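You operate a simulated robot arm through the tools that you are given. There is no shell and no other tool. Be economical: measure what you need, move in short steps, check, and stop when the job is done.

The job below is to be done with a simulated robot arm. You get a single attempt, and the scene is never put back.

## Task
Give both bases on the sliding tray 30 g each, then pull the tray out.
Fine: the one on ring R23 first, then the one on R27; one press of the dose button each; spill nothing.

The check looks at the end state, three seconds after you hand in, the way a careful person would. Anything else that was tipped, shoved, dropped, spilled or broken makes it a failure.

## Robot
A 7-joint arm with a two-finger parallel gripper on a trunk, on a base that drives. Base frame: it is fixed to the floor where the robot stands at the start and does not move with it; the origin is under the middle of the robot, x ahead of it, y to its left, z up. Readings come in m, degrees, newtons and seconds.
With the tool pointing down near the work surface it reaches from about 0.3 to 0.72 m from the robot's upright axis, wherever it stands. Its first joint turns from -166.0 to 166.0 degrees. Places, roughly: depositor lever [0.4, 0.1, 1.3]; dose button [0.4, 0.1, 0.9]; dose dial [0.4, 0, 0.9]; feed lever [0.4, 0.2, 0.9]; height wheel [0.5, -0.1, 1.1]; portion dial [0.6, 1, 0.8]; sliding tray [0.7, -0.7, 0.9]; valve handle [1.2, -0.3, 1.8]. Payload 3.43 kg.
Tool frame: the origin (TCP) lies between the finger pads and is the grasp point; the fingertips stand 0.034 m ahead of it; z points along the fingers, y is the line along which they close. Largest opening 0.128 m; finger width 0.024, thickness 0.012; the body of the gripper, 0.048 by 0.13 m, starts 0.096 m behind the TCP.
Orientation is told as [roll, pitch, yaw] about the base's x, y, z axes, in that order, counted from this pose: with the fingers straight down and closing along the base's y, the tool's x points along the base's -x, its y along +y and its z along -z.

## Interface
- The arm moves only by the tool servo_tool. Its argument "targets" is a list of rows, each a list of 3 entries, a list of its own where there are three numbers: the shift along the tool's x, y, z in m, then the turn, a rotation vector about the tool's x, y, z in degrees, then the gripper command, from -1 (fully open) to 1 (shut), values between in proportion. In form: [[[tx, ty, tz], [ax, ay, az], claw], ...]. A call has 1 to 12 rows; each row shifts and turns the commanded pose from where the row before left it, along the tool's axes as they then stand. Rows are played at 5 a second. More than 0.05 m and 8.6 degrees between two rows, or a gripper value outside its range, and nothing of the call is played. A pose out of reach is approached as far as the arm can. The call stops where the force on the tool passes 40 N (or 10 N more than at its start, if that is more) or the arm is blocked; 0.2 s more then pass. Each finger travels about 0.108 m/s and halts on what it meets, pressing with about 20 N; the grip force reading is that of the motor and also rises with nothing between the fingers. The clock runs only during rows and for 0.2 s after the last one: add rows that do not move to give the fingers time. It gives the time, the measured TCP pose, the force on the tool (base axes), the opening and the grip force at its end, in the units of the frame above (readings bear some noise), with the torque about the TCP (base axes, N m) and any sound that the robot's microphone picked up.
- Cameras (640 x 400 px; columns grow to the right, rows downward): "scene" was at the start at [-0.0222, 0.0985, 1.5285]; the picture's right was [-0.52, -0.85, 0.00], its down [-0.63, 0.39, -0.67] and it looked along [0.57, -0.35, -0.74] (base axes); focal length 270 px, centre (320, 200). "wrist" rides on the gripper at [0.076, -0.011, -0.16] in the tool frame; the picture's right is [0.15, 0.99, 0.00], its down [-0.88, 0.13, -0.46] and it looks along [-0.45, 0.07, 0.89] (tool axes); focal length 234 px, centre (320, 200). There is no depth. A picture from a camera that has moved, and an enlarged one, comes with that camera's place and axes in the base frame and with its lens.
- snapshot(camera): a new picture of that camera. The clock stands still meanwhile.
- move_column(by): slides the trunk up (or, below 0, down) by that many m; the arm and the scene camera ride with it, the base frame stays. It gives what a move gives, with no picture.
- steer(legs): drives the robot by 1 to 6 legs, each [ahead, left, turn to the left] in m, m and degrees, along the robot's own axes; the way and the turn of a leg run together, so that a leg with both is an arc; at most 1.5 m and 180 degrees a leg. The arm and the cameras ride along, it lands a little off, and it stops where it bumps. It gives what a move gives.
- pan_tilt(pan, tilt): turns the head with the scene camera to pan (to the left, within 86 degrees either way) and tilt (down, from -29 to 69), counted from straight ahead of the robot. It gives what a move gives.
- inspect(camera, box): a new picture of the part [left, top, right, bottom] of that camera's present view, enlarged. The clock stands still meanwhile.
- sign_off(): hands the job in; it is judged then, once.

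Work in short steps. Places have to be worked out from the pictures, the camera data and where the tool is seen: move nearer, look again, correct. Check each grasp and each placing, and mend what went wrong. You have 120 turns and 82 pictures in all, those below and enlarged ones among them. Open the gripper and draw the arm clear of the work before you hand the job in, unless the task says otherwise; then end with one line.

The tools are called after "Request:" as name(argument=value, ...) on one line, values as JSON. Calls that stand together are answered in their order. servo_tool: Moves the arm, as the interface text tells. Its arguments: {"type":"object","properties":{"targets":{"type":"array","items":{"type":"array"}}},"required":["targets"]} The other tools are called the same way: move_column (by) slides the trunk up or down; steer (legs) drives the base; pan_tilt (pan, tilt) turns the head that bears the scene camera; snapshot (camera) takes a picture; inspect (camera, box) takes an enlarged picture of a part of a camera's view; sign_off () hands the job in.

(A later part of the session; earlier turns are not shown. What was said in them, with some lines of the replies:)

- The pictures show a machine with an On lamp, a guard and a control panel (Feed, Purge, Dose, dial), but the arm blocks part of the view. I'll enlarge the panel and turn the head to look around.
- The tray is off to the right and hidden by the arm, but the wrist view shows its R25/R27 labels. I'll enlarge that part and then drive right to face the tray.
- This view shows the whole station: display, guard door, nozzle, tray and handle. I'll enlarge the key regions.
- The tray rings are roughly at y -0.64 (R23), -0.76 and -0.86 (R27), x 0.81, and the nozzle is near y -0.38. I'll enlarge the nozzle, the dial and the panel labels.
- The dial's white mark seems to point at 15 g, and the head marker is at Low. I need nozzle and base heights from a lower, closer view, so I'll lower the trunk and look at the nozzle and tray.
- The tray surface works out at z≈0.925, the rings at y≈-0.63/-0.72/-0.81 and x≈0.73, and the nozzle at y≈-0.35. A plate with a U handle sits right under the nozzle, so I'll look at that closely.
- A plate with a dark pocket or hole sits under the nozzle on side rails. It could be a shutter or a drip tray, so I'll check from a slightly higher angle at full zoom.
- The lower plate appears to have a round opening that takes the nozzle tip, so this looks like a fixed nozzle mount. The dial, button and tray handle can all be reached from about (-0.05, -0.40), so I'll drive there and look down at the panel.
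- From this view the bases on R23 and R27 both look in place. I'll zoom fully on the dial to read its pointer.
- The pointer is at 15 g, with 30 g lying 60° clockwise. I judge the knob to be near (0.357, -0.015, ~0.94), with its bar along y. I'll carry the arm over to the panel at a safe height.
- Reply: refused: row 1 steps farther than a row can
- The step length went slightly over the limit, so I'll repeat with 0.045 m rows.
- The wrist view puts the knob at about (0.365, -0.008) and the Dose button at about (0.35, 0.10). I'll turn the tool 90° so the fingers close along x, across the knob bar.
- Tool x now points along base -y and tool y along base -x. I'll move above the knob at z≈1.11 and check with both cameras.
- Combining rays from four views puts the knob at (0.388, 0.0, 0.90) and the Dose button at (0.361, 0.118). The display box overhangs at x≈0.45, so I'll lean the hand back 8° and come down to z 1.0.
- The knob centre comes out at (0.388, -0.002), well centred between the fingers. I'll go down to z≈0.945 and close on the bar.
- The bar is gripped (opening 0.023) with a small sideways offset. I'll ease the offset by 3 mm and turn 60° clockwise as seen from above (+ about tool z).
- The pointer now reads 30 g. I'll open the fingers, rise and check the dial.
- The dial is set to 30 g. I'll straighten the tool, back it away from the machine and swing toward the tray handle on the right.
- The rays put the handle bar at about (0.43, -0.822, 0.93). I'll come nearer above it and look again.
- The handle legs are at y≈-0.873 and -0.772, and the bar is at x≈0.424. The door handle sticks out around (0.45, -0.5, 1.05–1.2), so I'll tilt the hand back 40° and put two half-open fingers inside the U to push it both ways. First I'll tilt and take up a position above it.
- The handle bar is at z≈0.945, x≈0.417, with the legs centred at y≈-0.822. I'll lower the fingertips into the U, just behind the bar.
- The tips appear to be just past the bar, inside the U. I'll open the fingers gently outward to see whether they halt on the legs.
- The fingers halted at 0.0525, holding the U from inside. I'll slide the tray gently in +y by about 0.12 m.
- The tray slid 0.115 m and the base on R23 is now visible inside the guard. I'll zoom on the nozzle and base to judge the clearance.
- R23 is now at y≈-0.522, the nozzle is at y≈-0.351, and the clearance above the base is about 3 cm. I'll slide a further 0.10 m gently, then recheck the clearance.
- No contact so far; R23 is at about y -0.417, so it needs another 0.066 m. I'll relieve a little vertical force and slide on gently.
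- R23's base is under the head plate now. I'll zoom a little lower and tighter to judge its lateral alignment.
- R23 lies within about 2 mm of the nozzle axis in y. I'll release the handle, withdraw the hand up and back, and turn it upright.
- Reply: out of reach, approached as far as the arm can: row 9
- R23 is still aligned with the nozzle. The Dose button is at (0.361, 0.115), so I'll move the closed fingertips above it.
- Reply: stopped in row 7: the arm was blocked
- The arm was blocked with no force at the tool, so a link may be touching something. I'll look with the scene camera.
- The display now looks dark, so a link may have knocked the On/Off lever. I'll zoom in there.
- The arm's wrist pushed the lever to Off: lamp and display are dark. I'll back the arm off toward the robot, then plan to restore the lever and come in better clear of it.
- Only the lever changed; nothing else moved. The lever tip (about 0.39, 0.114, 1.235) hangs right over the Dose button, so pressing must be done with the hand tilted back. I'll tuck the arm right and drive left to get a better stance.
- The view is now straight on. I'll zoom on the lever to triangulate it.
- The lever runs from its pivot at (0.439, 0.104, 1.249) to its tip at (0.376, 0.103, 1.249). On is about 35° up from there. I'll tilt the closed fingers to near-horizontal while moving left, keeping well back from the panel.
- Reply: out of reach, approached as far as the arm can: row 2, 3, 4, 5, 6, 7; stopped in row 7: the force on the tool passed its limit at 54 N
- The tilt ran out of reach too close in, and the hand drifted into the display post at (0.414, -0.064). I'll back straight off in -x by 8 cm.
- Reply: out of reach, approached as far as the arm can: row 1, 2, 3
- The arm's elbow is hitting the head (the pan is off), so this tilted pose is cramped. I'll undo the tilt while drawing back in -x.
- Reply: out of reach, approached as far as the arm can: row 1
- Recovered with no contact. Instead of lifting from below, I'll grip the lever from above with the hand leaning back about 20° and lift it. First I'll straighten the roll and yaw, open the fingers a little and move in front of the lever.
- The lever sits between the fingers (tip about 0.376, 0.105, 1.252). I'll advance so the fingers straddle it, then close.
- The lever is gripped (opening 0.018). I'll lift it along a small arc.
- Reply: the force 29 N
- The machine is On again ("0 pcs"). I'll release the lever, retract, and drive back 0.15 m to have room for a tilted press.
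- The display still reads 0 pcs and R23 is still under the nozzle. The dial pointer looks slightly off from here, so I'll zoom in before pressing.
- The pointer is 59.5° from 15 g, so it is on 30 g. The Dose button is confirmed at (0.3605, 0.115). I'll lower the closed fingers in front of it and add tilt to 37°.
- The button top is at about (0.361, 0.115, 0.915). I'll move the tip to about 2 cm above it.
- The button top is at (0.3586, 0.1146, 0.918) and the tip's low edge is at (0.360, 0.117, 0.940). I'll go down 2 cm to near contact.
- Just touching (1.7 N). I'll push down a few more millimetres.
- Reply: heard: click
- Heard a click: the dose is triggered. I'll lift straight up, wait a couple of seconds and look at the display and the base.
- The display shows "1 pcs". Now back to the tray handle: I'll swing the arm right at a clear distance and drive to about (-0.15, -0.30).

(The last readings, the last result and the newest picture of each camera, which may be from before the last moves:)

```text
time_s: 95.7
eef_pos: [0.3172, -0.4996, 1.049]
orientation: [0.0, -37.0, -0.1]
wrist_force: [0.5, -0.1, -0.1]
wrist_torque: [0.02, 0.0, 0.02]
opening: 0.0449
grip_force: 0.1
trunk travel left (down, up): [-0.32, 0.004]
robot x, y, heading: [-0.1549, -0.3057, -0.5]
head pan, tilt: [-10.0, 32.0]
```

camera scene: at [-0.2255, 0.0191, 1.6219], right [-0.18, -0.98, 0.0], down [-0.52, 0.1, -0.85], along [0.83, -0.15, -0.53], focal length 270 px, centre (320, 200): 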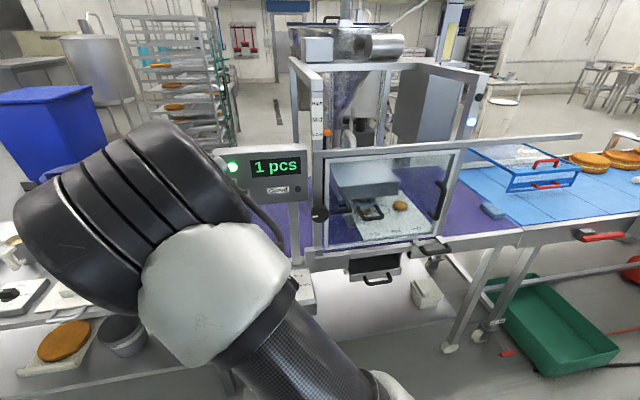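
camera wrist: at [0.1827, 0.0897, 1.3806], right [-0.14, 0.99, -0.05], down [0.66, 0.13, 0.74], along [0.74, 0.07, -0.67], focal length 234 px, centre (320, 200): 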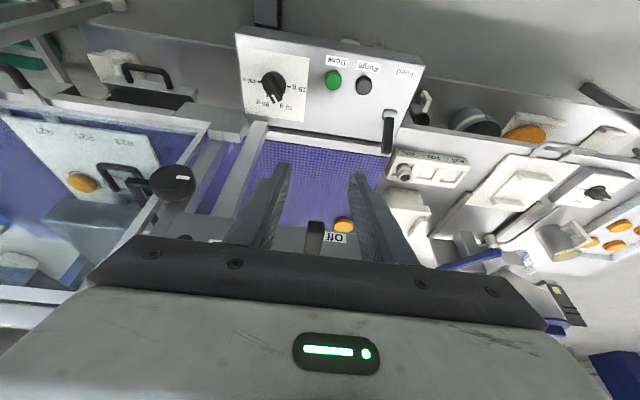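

I'll take up the pre-grip position above the tray handle (U centre at y≈-0.540) and check with the wrist camera.

Request:
servo_tool(targets=[[[-0.0265, -0.0133, 0.0291], [0, -1, 0], 0.3], [[-0.0265, -0.0133, 0.0291], [0, -1, 0], 0.3], [[-0.0265, -0.0133, 0.0291], [0, -1, 0], 0.3], [[0, 0, 0], [0, 0, 0], 0.3]])

Request:
snapshot(camera="wrist")

```text
time_s: 96.7
eef_pos: [0.4335, -0.5416, 1.0303]
orientation: [-0.1, -40.1, -0.1]
wrist_force: [1.4, -0.3, 0.7]
wrist_torque: [0.01, -0.03, -0.02]
opening: 0.0448
grip_force: 0.1
trunk travel left (down, up): [-0.32, 0.004]
robot x, y, heading: [-0.1509, -0.3028, -0.5]
head pan, tilt: [-10.0, 32.0]
```

```text
18 pictures are left
camera wrist: at [0.2745, -0.5527, 1.1035], right [-0.11, 0.99, -0.09], down [0.38, 0.13, 0.91], along [0.92, 0.06, -0.39], focal length 234 px, centre (320, 200)
```

wrist: 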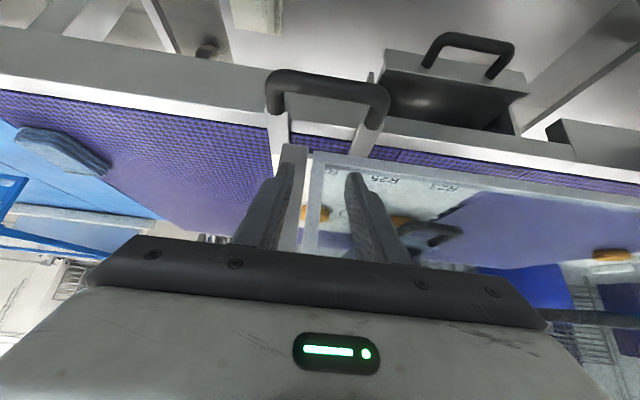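

The view matches the earlier alignment. I'll lower into the U and spread the fingers against its legs.

Request:
servo_tool(targets=[[[0.0178, 0.0005, 0.033], [0, 0, 0], 0.3], [[0.0178, 0.0005, 0.033], [0, 0, 0], 0.3], [[0, 0, 0], [0, 0, 0], 0.1], [[0, 0, 0], [0, 0, 0], -0.05], [[0, 0, 0], [0, 0, 0], -0.2], [[0, 0, 0], [0, 0, 0], -0.25], [[0, 0, 0], [0, 0, 0], -0.25]])

```text
time_s: 98.3
eef_pos: [0.4489, -0.5411, 0.9557]
orientation: [-0.1, -40.0, -0.1]
wrist_force: [-0.6, -4.4, 3.1]
wrist_torque: [-0.13, -0.01, 0.02]
opening: 0.0524
grip_force: 0.0
trunk travel left (down, up): [-0.32, 0.004]
robot x, y, heading: [-0.1463, -0.3037, -0.3]
head pan, tilt: [-10.0, 32.0]
```

The grip is the same as before. I'll slide the tray on toward R27 under the nozzle, 0.18 m in two gentle strokes.

Request:
servo_tool(targets=[[[0, 0.005, 0], [0, 0, 0], -0.25], [[0, 0.01, 0], [0, 0, 0], -0.25], [[0, 0.012, 0], [0, 0, 0], -0.25], [[0, 0.012, 0], [0, 0, 0], -0.25], [[0, 0.012, 0], [0, 0, 0], -0.25], [[0, 0.012, 0], [0, 0, 0], -0.25], [[0, 0.012, 0], [0, 0, 0], -0.25], [[0, 0.01, 0], [0, 0, 0], -0.25], [[0, 0.005, 0], [0, 0, 0], -0.25], [[0, 0, 0], [0, 0, 0], -0.25]])

Request:
servo_tool(targets=[[[0, 0.005, 0], [0, 0, 0], -0.25], [[0, 0.01, 0], [0, 0, 0], -0.25], [[0, 0.012, 0], [0, 0, 0], -0.25], [[0, 0.012, 0], [0, 0, 0], -0.25], [[0, 0.012, 0], [0, 0, 0], -0.25], [[0, 0.012, 0], [0, 0, 0], -0.25], [[0, 0.012, 0], [0, 0, 0], -0.25], [[0, 0.01, 0], [0, 0, 0], -0.25], [[0, 0.005, 0], [0, 0, 0], -0.25], [[0, 0, 0], [0, 0, 0], -0.25]])

Request:
pan_tilt(pan=-10, tilt=35)

Request:
inspect(camera="scene", box=[220, 150, 420, 280])

```text
time_s: 100.5
eef_pos: [0.4485, -0.4521, 0.9556]
orientation: [0.0, -40.1, -0.2]
wrist_force: [-0.6, -4.4, 1.3]
wrist_torque: [-0.39, -0.07, 0.22]
opening: 0.0523
grip_force: 0.1
trunk travel left (down, up): [-0.32, 0.004]
robot x, y, heading: [-0.1538, -0.3032, -0.6]
head pan, tilt: [-10.0, 32.0]
```

```text
time_s: 102.7
eef_pos: [0.4491, -0.3619, 0.9552]
orientation: [-0.1, -40.0, -0.3]
wrist_force: [6.0, -15.1, 3.0]
wrist_torque: [-0.78, -0.23, -0.02]
opening: 0.0525
grip_force: 0.1
trunk travel left (down, up): [-0.32, 0.004]
robot x, y, heading: [-0.1512, -0.3073, -0.4]
head pan, tilt: [-10.0, 32.0]
```

```text
time_s: 103.4
eef_pos: [0.4478, -0.3624, 0.9552]
orientation: [0.0, -39.9, -0.4]
wrist_force: [7.3, -22.5, 4.2]
wrist_torque: [-0.52, -0.26, -0.44]
opening: 0.0522
grip_force: 0.1
trunk travel left (down, up): [-0.32, 0.004]
robot x, y, heading: [-0.15, -0.3058, -0.1]
head pan, tilt: [-10.0, 35.0]
```

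```text
3.08 times, centred on (320, 215) of scene
camera zoom: at [-0.1536, -0.1829, 1.6175], right [-0.18, -0.98, 0.0], down [-0.56, 0.1, -0.82], along [0.81, -0.15, -0.57], focal length 832 px, centre (320, 154)
```

zoom: 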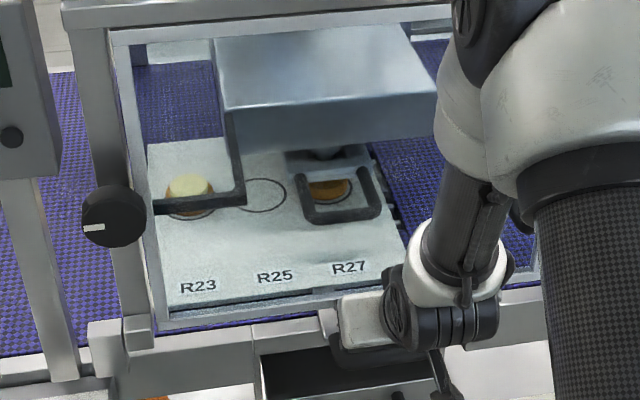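

The R23 base carries its dose. The y force suggests an end stop or drag, so I'll zoom to verify R27's alignment under the nozzle.

Request:
inspect(camera="scene", box=[260, 190, 350, 250])

```text
6.67 times, centred on (305, 220) of scene
camera zoom: at [-0.1536, -0.1829, 1.6175], right [-0.18, -0.98, 0.0], down [-0.56, 0.1, -0.82], along [0.81, -0.15, -0.57], focal length 1802 px, centre (420, 67)
```

zoom: 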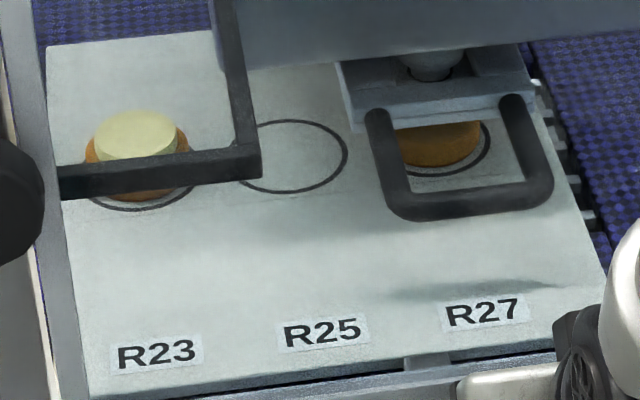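

R27 is about 3 mm short of the nozzle line. I'll try a 3 mm nudge and watch the force for a stop.

Request:
servo_tool(targets=[[[0, 0.0015, 0], [0, 0, 0], -0.25], [[0, 0.0015, 0], [0, 0, 0], -0.25], [[0, 0, 0], [0, 0, 0], -0.25]])

```text
time_s: 104.2
eef_pos: [0.4485, -0.3624, 0.9559]
orientation: [-0.2, -40.1, -0.4]
wrist_force: [5.6, -28.9, 6.7]
wrist_torque: [-0.69, -0.31, -0.47]
opening: 0.0522
grip_force: 0.1
trunk travel left (down, up): [-0.32, 0.004]
robot x, y, heading: [-0.1521, -0.3052, -0.4]
head pan, tilt: [-10.0, 35.0]
```

That is the tray's end stop, so R27 sits within about 3 mm of the nozzle. I'll ease off, release the handle, withdraw, and return to the stance that worked for pressing.

Request:
servo_tool(targets=[[[0, -0.004, 0], [0, 0, 0], -0.25], [[0, 0, 0], [0, 0, 0], 0.1], [[0, 0, 0], [0, 0, 0], 0.35], [[0, 0, 0], [0, 0, 0], 0.35], [[-0.0169, 0, -0.032], [0, 0, 0], 0.35], [[-0.0169, 0, -0.032], [0, 0, 0], 0.35], [[0.03, 0, -0.03], [0, 0, 0], 0.35], [[0.03, 0, -0.03], [0, 0, 0], 0.35], [[0.03, 0, -0.03], [0, 0, 0], 1], [[0, 0, 0], [0, 0, 0], 1]])

Request:
steer(legs=[[-0.075, 0.2, 0]])

Request:
inspect(camera="scene", box=[220, 120, 480, 280])

```text
time_s: 106.4
eef_pos: [0.3073, -0.3601, 1.0381]
orientation: [-0.1, -39.9, -0.1]
wrist_force: [0.1, 0.8, 0.4]
wrist_torque: [-0.03, -0.01, 0.0]
opening: 0.0
grip_force: 19.5
trunk travel left (down, up): [-0.32, 0.004]
robot x, y, heading: [-0.1513, -0.3038, -0.7]
head pan, tilt: [-10.0, 35.0]
```

```text
time_s: 108.9
eef_pos: [0.2347, -0.1593, 1.0396]
orientation: [-0.3, -40.0, -0.1]
wrist_force: [-0.6, -0.2, -0.6]
wrist_torque: [0.0, -0.01, 0.01]
opening: 0.0
grip_force: 20.1
trunk travel left (down, up): [-0.32, 0.004]
robot x, y, heading: [-0.2224, -0.1082, -0.4]
head pan, tilt: [-10.0, 35.0]
```

```text
2.46 times, centred on (350, 200) of scene
camera zoom: at [-0.2263, 0.0186, 1.6172], right [-0.18, -0.98, 0.0], down [-0.56, 0.1, -0.82], along [0.81, -0.15, -0.57], focal length 666 px, centre (246, 200)
```

zoom: 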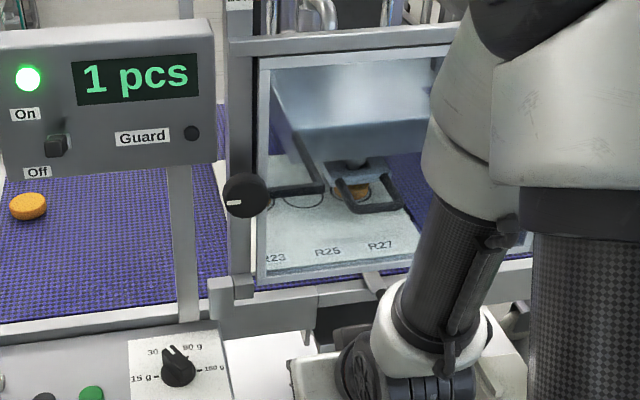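

Machine On, 1 pcs, dial at 30 g, tray in place. I'll move the closed fingertips back above the Dose button.

Request:
servo_tool(targets=[[[0, 0.0457, 0], [0, 0.5, 0], 1], [[0, 0.0457, 0], [0, 0.5, 0], 1], [[0, 0.0457, 0], [0, 0.5, 0], 1], [[0, 0.0457, 0], [0, 0.5, 0], 1], [[0, 0.0457, 0], [0, 0.5, 0], 1], [[0, 0.0457, 0], [0, 0.5, 0], 1], [[-0.0171, 0, 0.0404], [0, 0, 0], 1], [[-0.0171, 0, 0.0404], [0, 0, 0], 1], [[-0.0171, 0, 0.0404], [0, 0, 0], 1], [[0, 0, 0], [0, 0, 0], 1]])

Request:
inspect(camera="wrist", box=[200, 40, 440, 200])

```text
time_s: 111.1
eef_pos: [0.3491, 0.1141, 0.9727]
orientation: [0.0, -37.0, -0.1]
wrist_force: [1.2, 0.7, 0.9]
wrist_torque: [-0.01, 0.03, 0.01]
opening: 0.0
grip_force: 20.3
trunk travel left (down, up): [-0.32, 0.004]
robot x, y, heading: [-0.222, -0.1073, -0.7]
head pan, tilt: [-10.0, 35.0]
```

```text
2.50 times, centred on (320, 120) of wrist
camera zoom: at [0.1931, 0.1028, 1.0545], right [-0.11, 0.99, -0.09], down [0.43, 0.13, 0.89], along [0.9, 0.06, -0.44], focal length 585 px, centre (320, 400)
```

zoom: 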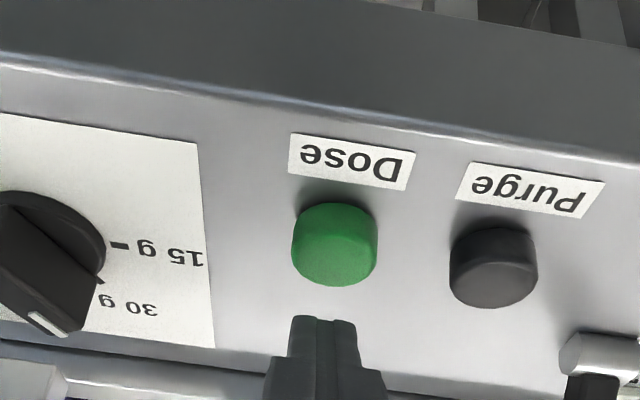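

Same position as for the first press. I'll repeat the same descent down to light contact.

Request:
servo_tool(targets=[[[0.003, 0, 0.004], [0, 0, 0], 1], [[0.003, 0, 0.004], [0, 0, 0], 1], [[0.003, 0, 0.004], [0, 0, 0], 1], [[0.003, 0, 0.004], [0, 0, 0], 1], [[0.0024, 0, 0.0032], [0, 0, 0], 1]])

Request:
servo_tool(targets=[[[0.0018, 0, 0.0024], [0, 0, 0], 1], [[0.0018, 0, 0.0024], [0, 0, 0], 1]])

```text
time_s: 112.3
eef_pos: [0.3488, 0.1124, 0.9489]
orientation: [0.1, -37.0, -0.2]
wrist_force: [-0.3, 0.1, 1.9]
wrist_torque: [-0.01, 0.06, -0.01]
opening: 0.0001
grip_force: 19.9
trunk travel left (down, up): [-0.32, 0.004]
robot x, y, heading: [-0.2272, -0.1072, -0.5]
head pan, tilt: [-10.0, 35.0]
```

```text
time_s: 112.9
eef_pos: [0.3495, 0.1148, 0.9426]
orientation: [0.0, -37.1, -0.2]
wrist_force: [-2.3, -0.7, 4.6]
wrist_torque: [-0.01, 0.04, 0.02]
opening: 0.0
grip_force: 20.3
trunk travel left (down, up): [-0.32, 0.004]
robot x, y, heading: [-0.2246, -0.1057, -0.6]
head pan, tilt: [-10.0, 35.0]
heard: click
```

Clicked. I'll lift off, wait for the dose and check the counter.

Request:
servo_tool(targets=[[[-0.009, 0, -0.012], [0, 0, 0], 1], [[-0.018, 0, -0.024], [0, 0, 0], 1], [[-0.018, 0, -0.024], [0, 0, 0], 1], [[0.0099, 0, -0.0464], [0, 0, 0], 1], [[0, 0, 0], [0, 0, 0], 1], [[0, 0, 0], [0, 0, 0], 1], [[0, 0, 0], [0, 0, 0], 1], [[0, 0, 0], [0, 0, 0], 1], [[0, 0, 0], [0, 0, 0], 1], [[0, 0, 0], [0, 0, 0], 1], [[0, 0, 0], [0, 0, 0], 1], [[0, 0, 0], [0, 0, 0], 1]])

Request:
servo_tool(targets=[[[0.006, -0.046, -0.0045], [0, 0, 0], 1], [[0.006, -0.046, -0.0045], [0, 0, 0], 1], [[0.006, -0.046, -0.0045], [0, 0, 0], 1], [[0.006, -0.046, -0.0045], [0, 0, 0], 1], [[0.006, -0.046, -0.0045], [0, 0, 0], 1], [[0.006, -0.046, -0.0045], [0, 0, 0], 1], [[0.006, -0.046, -0.0045], [0, 0, 0], 1], [[0.006, -0.046, -0.0045], [0, 0, 0], 1], [[0.006, -0.046, -0.0045], [0, 0, 0], 0.3]])

Request:
steer(legs=[[0.075, -0.33, 0]])

Request:
pan_tilt(pan=10, tilt=33)

Request:
inspect(camera="scene", box=[140, 120, 400, 280])

```text
time_s: 115.5
eef_pos: [0.3124, 0.1137, 1.0462]
orientation: [-0.1, -37.1, -0.2]
wrist_force: [-0.1, -0.1, 0.6]
wrist_torque: [-0.01, -0.01, 0.02]
opening: 0.0
grip_force: 20.5
trunk travel left (down, up): [-0.32, 0.004]
robot x, y, heading: [-0.2231, -0.1068, -0.1]
head pan, tilt: [-10.0, 35.0]
```

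```text
time_s: 117.5
eef_pos: [0.2428, -0.3004, 1.0495]
orientation: [0.0, -37.1, -0.1]
wrist_force: [0.2, 0.0, 0.0]
wrist_torque: [-0.05, 0.01, 0.0]
opening: 0.0448
grip_force: 0.1
trunk travel left (down, up): [-0.32, 0.004]
robot x, y, heading: [-0.2278, -0.1025, -0.4]
head pan, tilt: [-10.0, 35.0]
```

```text
time_s: 121.2
eef_pos: [0.3166, -0.6278, 1.0488]
orientation: [-0.1, -36.9, -0.2]
wrist_force: [-0.6, 1.5, 0.3]
wrist_torque: [-0.02, -0.02, 0.02]
opening: 0.0448
grip_force: 0.1
trunk travel left (down, up): [-0.32, 0.004]
robot x, y, heading: [-0.1537, -0.432, -0.4]
head pan, tilt: [-10.0, 35.0]
```

```text
time_s: 122.1
eef_pos: [0.3155, -0.628, 1.0501]
orientation: [0.0, -37.0, -0.1]
wrist_force: [-1.4, -0.3, -0.1]
wrist_torque: [-0.01, 0.02, 0.04]
opening: 0.0448
grip_force: 0.0
trunk travel left (down, up): [-0.32, 0.004]
robot x, y, heading: [-0.1506, -0.4338, -0.7]
head pan, tilt: [10.0, 33.0]
```

```text
2.46 times, centred on (270, 200) of scene
camera zoom: at [-0.152, -0.2781, 1.6203], right [0.17, -0.99, 0.0], down [-0.54, -0.09, -0.84], along [0.83, 0.14, -0.54], focal length 666 px, centre (443, 200)
```

zoom: 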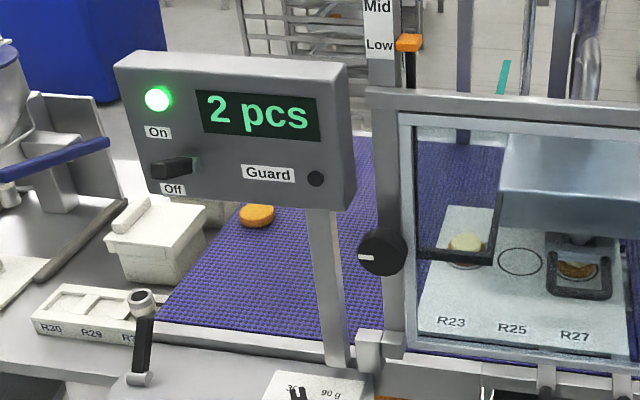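

The counter shows 2 pcs. I'll go to the handle at its new place (U centre y≈-0.362) and verify before entering.

Request:
servo_tool(targets=[[[0, 0.0443, 0], [0, 0, 0], 0.3], [[0, 0.0443, 0], [0, 0, 0], 0.3], [[0, 0.0443, 0], [0, 0, 0], 0.3], [[0, 0.0443, 0], [0, 0, 0], 0.3], [[0, 0.0443, 0], [0, 0, 0], 0.3], [[0, 0.0443, 0], [0, 0, 0], 0.3], [[-0.0274, 0, 0.029], [0, -1, 0], 0.3], [[-0.0274, 0, 0.029], [0, -1, 0], 0.3], [[-0.0274, 0, 0.029], [0, -1, 0], 0.3], [[0, 0, 0], [0, 0, 0], 0.3]])

Request:
snapshot(camera="wrist")

```text
time_s: 124.3
eef_pos: [0.4373, -0.3628, 1.0303]
orientation: [0.0, -40.0, -0.1]
wrist_force: [-0.2, -0.4, -0.6]
wrist_torque: [-0.03, -0.01, 0.03]
opening: 0.0447
grip_force: 0.0
trunk travel left (down, up): [-0.32, 0.004]
robot x, y, heading: [-0.1523, -0.4339, -0.3]
head pan, tilt: [10.0, 33.0]
```

```text
12 pictures are left
camera wrist: at [0.2772, -0.374, 1.105], right [-0.11, 0.99, -0.1], down [0.38, 0.13, 0.91], along [0.92, 0.06, -0.39], focal length 234 px, centre (320, 200)
```

wrist: 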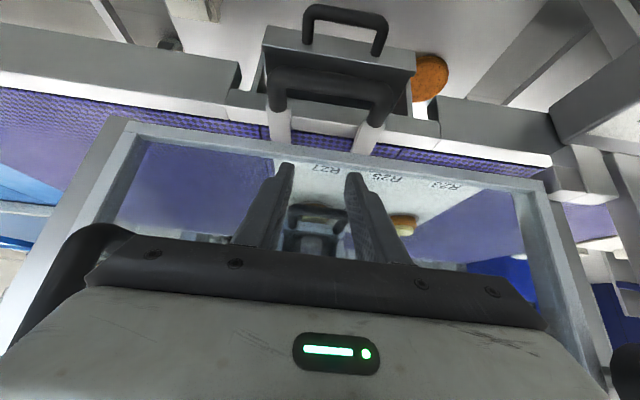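

Alignment matches within a few mm. I'll enter the U and spread the fingers.

Request:
servo_tool(targets=[[[0.0195, 0.001, 0.0322], [0, 0, 0], 0.3], [[0.0195, 0.001, 0.0322], [0, 0, 0], 0.3], [[0, 0, 0], [0, 0, 0], 0.1], [[0, 0, 0], [0, 0, 0], -0.05], [[0, 0, 0], [0, 0, 0], -0.2], [[0, 0, 0], [0, 0, 0], -0.25], [[0, 0, 0], [0, 0, 0], -0.25]])

```text
time_s: 125.9
eef_pos: [0.4489, -0.3613, 0.9565]
orientation: [0.0, -39.8, -0.2]
wrist_force: [-2.0, -10.9, -2.3]
wrist_torque: [-0.52, 0.08, 0.04]
opening: 0.0523
grip_force: 0.1
trunk travel left (down, up): [-0.32, 0.004]
robot x, y, heading: [-0.1505, -0.436, -0.5]
head pan, tilt: [10.0, 33.0]
```

Gripped. I'll pull the tray out (-y) slowly, first stroke 0.11 m.

Request:
servo_tool(targets=[[[0, -0.004, 0], [0, 0, 0], -0.25], [[0, -0.008, 0], [0, 0, 0], -0.25], [[0, -0.011, 0], [0, 0, 0], -0.25], [[0, -0.011, 0], [0, 0, 0], -0.25], [[0, -0.011, 0], [0, 0, 0], -0.25], [[0, -0.011, 0], [0, 0, 0], -0.25], [[0, -0.011, 0], [0, 0, 0], -0.25], [[0, -0.011, 0], [0, 0, 0], -0.25], [[0, -0.011, 0], [0, 0, 0], -0.25], [[0, -0.011, 0], [0, 0, 0], -0.25], [[0, -0.008, 0], [0, 0, 0], -0.25], [[0, -0.004, 0], [0, 0, 0], -0.25]])

Request:
inspect(camera="scene", box=[280, 150, 480, 280])

```text
time_s: 128.5
eef_pos: [0.4475, -0.4734, 0.957]
orientation: [-0.1, -40.2, -0.2]
wrist_force: [9.6, 0.1, -0.3]
wrist_torque: [-0.21, -0.26, -0.07]
opening: 0.0523
grip_force: 0.1
trunk travel left (down, up): [-0.32, 0.004]
robot x, y, heading: [-0.1472, -0.4365, -0.7]
head pan, tilt: [10.0, 33.0]
```

```text
3.08 times, centred on (380, 215) of scene
camera zoom: at [-0.1511, -0.278, 1.6204], right [0.17, -0.99, 0.0], down [-0.54, -0.09, -0.84], along [0.83, 0.14, -0.55], focal length 832 px, centre (135, 154)
```

zoom: 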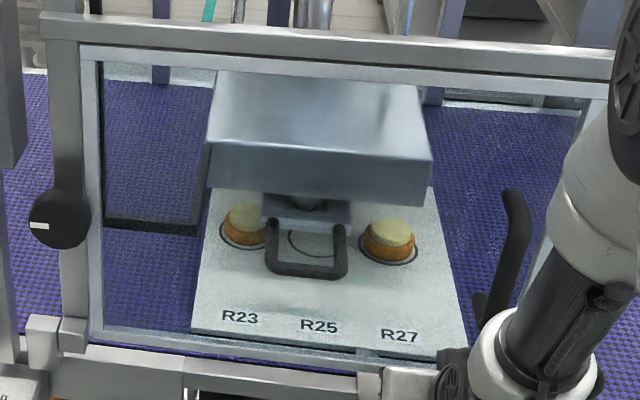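

Both bases carry a clean dose. I'll continue pulling in two more gentle strokes.

Request:
servo_tool(targets=[[[0, -0.004, 0], [0, 0, 0], -0.25], [[0, -0.008, 0], [0, 0, 0], -0.25], [[0, -0.011, 0], [0, 0, 0], -0.25], [[0, -0.011, 0], [0, 0, 0], -0.25], [[0, -0.011, 0], [0, 0, 0], -0.25], [[0, -0.011, 0], [0, 0, 0], -0.25], [[0, -0.011, 0], [0, 0, 0], -0.25], [[0, -0.011, 0], [0, 0, 0], -0.25], [[0, -0.011, 0], [0, 0, 0], -0.25], [[0, -0.011, 0], [0, 0, 0], -0.25], [[0, -0.008, 0], [0, 0, 0], -0.25], [[0, -0.004, 0], [0, 0, 0], -0.25]])

Request:
servo_tool(targets=[[[0, -0.004, 0], [0, 0, 0], -0.25], [[0, -0.008, 0], [0, 0, 0], -0.25], [[0, -0.011, 0], [0, 0, 0], -0.25], [[0, -0.011, 0], [0, 0, 0], -0.25], [[0, -0.011, 0], [0, 0, 0], -0.25], [[0, -0.011, 0], [0, 0, 0], -0.25], [[0, -0.011, 0], [0, 0, 0], -0.25], [[0, -0.011, 0], [0, 0, 0], -0.25], [[0, -0.011, 0], [0, 0, 0], -0.25], [[0, -0.011, 0], [0, 0, 0], -0.25], [[0, -0.008, 0], [0, 0, 0], -0.25], [[0, -0.004, 0], [0, 0, 0], -0.25]])

Request:
pan_tilt(pan=-5, tilt=33)

Request:
snapshot(camera="scene")

```text
time_s: 131.1
eef_pos: [0.4465, -0.5858, 0.9575]
orientation: [-0.2, -39.9, -0.1]
wrist_force: [11.3, -1.0, 0.8]
wrist_torque: [0.0, -0.33, 0.1]
opening: 0.0524
grip_force: 0.1
trunk travel left (down, up): [-0.32, 0.004]
robot x, y, heading: [-0.1472, -0.4355, -0.3]
head pan, tilt: [10.0, 33.0]
```

```text
time_s: 133.7
eef_pos: [0.445, -0.6959, 0.9575]
orientation: [0.0, -40.0, 0.0]
wrist_force: [12.6, 0.3, -1.0]
wrist_torque: [0.02, -0.3, -0.09]
opening: 0.0524
grip_force: 0.1
trunk travel left (down, up): [-0.32, 0.004]
robot x, y, heading: [-0.1492, -0.4343, -0.5]
head pan, tilt: [10.0, 33.0]
```

```text
time_s: 134.4
eef_pos: [0.4464, -0.6955, 0.9562]
orientation: [-0.1, -40.1, 0.0]
wrist_force: [12.4, 0.7, -1.2]
wrist_torque: [-0.06, -0.33, -0.11]
opening: 0.0524
grip_force: 0.1
trunk travel left (down, up): [-0.32, 0.004]
robot x, y, heading: [-0.1489, -0.4342, -0.6]
head pan, tilt: [-5.0, 33.0]
```

```text
10 pictures are left
camera scene: at [-0.1499, -0.3013, 1.6204], right [-0.09, -1.0, 0.0], down [-0.54, 0.05, -0.84], along [0.83, -0.08, -0.55], focal length 270 px, centre (320, 200)
```

scene: 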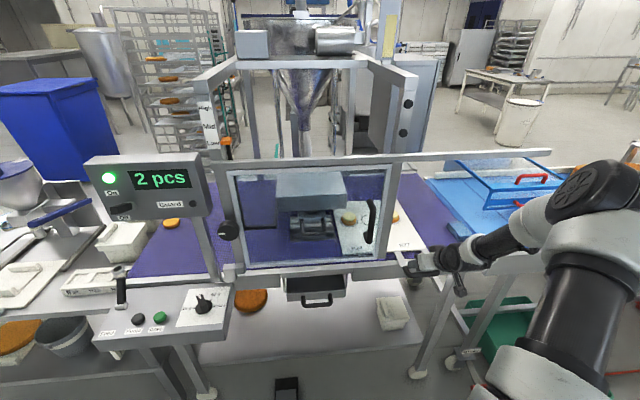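

Everything looks fine. One more stroke brings the tray back to its fully-out place (y≈-0.82).

Request:
servo_tool(targets=[[[0, -0.004, 0], [0, 0, 0], -0.25], [[0, -0.008, 0], [0, 0, 0], -0.25], [[0, -0.011, 0], [0, 0, 0], -0.25], [[0, -0.011, 0], [0, 0, 0], -0.25], [[0, -0.011, 0], [0, 0, 0], -0.25], [[0, -0.011, 0], [0, 0, 0], -0.25], [[0, -0.011, 0], [0, 0, 0], -0.25], [[0, -0.011, 0], [0, 0, 0], -0.25], [[0, -0.011, 0], [0, 0, 0], -0.25], [[0, -0.011, 0], [0, 0, 0], -0.25], [[0, -0.011, 0], [0, 0, 0], -0.25], [[0, -0.006, 0], [0, 0, 0], -0.25]])

Request:
servo_tool(targets=[[[0, -0.003, 0], [0, 0, 0], -0.25], [[0, -0.003, 0], [0, 0, 0], -0.25], [[0, -0.002, 0], [0, 0, 0], -0.25]])

Request:
pan_tilt(pan=-15, tilt=35)

Request:
inspect(camera="scene", box=[280, 150, 520, 310])

```text
time_s: 137.0
eef_pos: [0.4466, -0.8151, 0.9566]
orientation: [-0.3, -40.0, -0.2]
wrist_force: [17.3, -0.8, 8.8]
wrist_torque: [-0.05, -0.64, -0.06]
opening: 0.0522
grip_force: 0.0
trunk travel left (down, up): [-0.32, 0.004]
robot x, y, heading: [-0.1506, -0.4342, -0.2]
head pan, tilt: [-5.0, 33.0]
```

```text
time_s: 137.8
eef_pos: [0.4451, -0.8231, 0.9558]
orientation: [-0.1, -40.0, -0.2]
wrist_force: [13.3, -0.1, 5.9]
wrist_torque: [-0.12, -0.49, -0.12]
opening: 0.0524
grip_force: 0.1
trunk travel left (down, up): [-0.32, 0.004]
robot x, y, heading: [-0.1506, -0.4306, -0.5]
head pan, tilt: [-5.0, 33.0]
```

```text
time_s: 138.6
eef_pos: [0.4454, -0.8209, 0.9587]
orientation: [-0.1, -39.9, -0.2]
wrist_force: [13.3, -0.8, 6.0]
wrist_torque: [0.07, -0.46, -0.13]
opening: 0.0524
grip_force: 0.0
trunk travel left (down, up): [-0.32, 0.004]
robot x, y, heading: [-0.1495, -0.4359, -0.5]
head pan, tilt: [-15.0, 35.0]
```

```text
2.50 times, centred on (400, 230) of scene
camera zoom: at [-0.1542, -0.316, 1.6172], right [-0.27, -0.96, 0.0], down [-0.55, 0.15, -0.82], along [0.79, -0.22, -0.57], focal length 676 px, centre (120, 125)
```

zoom: 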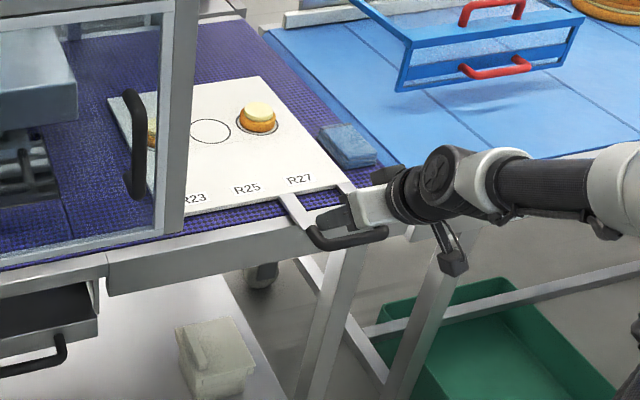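

The tray is back at its outer position, both bases are topped, and the cloth is untouched. I'll release the handle and withdraw the arm.

Request:
servo_tool(targets=[[[0, 0, 0], [0, 0, 0], 0.1], [[0, 0, 0], [0, 0, 0], 0.35], [[0, 0, 0], [0, 0, 0], 0.35], [[-0.0169, 0, -0.032], [0, 0, 0], 0.35], [[-0.0169, 0, -0.032], [0, 0, 0], 0.35], [[0.03, 0, -0.03], [0, 0, 0], 0.35], [[0.03, 0, -0.03], [0, 0, 0], 0.35], [[0.03, 0, -0.03], [0, 0, 0], 0.35], [[0.02, 0, -0.03], [0, 0, 0], 0.35]])

Request:
steer(legs=[[-0.15, 0, 0]])

Request:
servo_tool(targets=[[[0, 0, 0], [0, 0, 0], -0.3], [[0, 0, 0], [0, 0, 0], -1], [[0, 0, 0], [0, 0, 0], -1], [[0, 0, 0], [0, 0, 0], -1]])

Request:
snapshot(camera="scene")

```text
time_s: 140.6
eef_pos: [0.2698, -0.8221, 1.0484]
orientation: [-0.1, -40.0, 0.0]
wrist_force: [0.8, 0.0, -0.1]
wrist_torque: [-0.02, 0.0, 0.02]
opening: 0.0416
grip_force: 0.1
trunk travel left (down, up): [-0.32, 0.004]
robot x, y, heading: [-0.1536, -0.4321, -0.2]
head pan, tilt: [-15.0, 35.0]
```

```text
time_s: 141.9
eef_pos: [0.1171, -0.8214, 1.0488]
orientation: [-0.1, -40.0, -0.3]
wrist_force: [0.7, 0.4, 1.3]
wrist_torque: [0.01, 0.0, -0.01]
opening: 0.0415
grip_force: 0.0
trunk travel left (down, up): [-0.32, 0.004]
robot x, y, heading: [-0.3047, -0.4308, -0.6]
head pan, tilt: [-15.0, 35.0]
```

```text
time_s: 142.9
eef_pos: [0.1171, -0.8214, 1.0496]
orientation: [-0.1, -40.0, -0.3]
wrist_force: [0.3, 0.1, 0.3]
wrist_torque: [0.02, 0.01, 0.0]
opening: 0.1282
grip_force: 0.0
trunk travel left (down, up): [-0.32, 0.004]
robot x, y, heading: [-0.3, -0.4321, -0.5]
head pan, tilt: [-15.0, 35.0]
```

```text
8 pictures are left
camera scene: at [-0.3053, -0.315, 1.6173], right [-0.27, -0.96, 0.0], down [-0.55, 0.15, -0.82], along [0.79, -0.22, -0.57], focal length 270 px, centre (320, 200)
```

scene: 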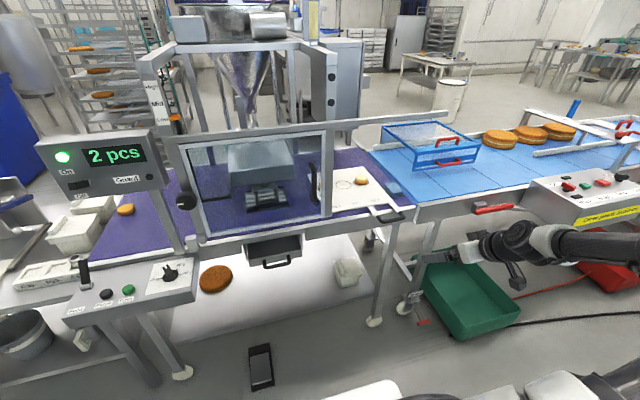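

I'll make a last check for spills on the tray and at the nozzle.

Request:
inspect(camera="scene", box=[230, 130, 410, 240])

```text
3.56 times, centred on (320, 185) of scene
camera zoom: at [-0.3053, -0.315, 1.6173], right [-0.27, -0.96, 0.0], down [-0.55, 0.15, -0.82], along [0.79, -0.22, -0.57], focal length 961 px, centre (320, 253)
```

zoom: 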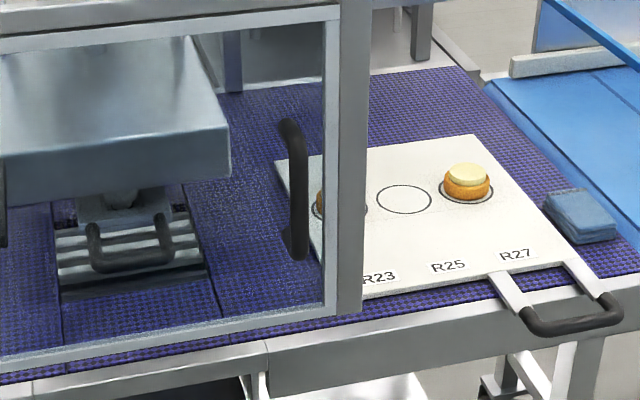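

Both bases are dosed and still on their rings, nothing is spilled, the tray is out and the arm is clear. I'm handing in.

Request:
sign_off()

```text
The job is handed in.
```

R23 was dosed first and then R27, one press each with the dial at 30 g; the counter reads 2 pcs, I saw no spill, and the tray is back out at its starting position. On the way the arm knocked the machine's On/Off lever to Off, which I switched back On before dosing, and it bumped the display mount once (54 N) with no visible damage.
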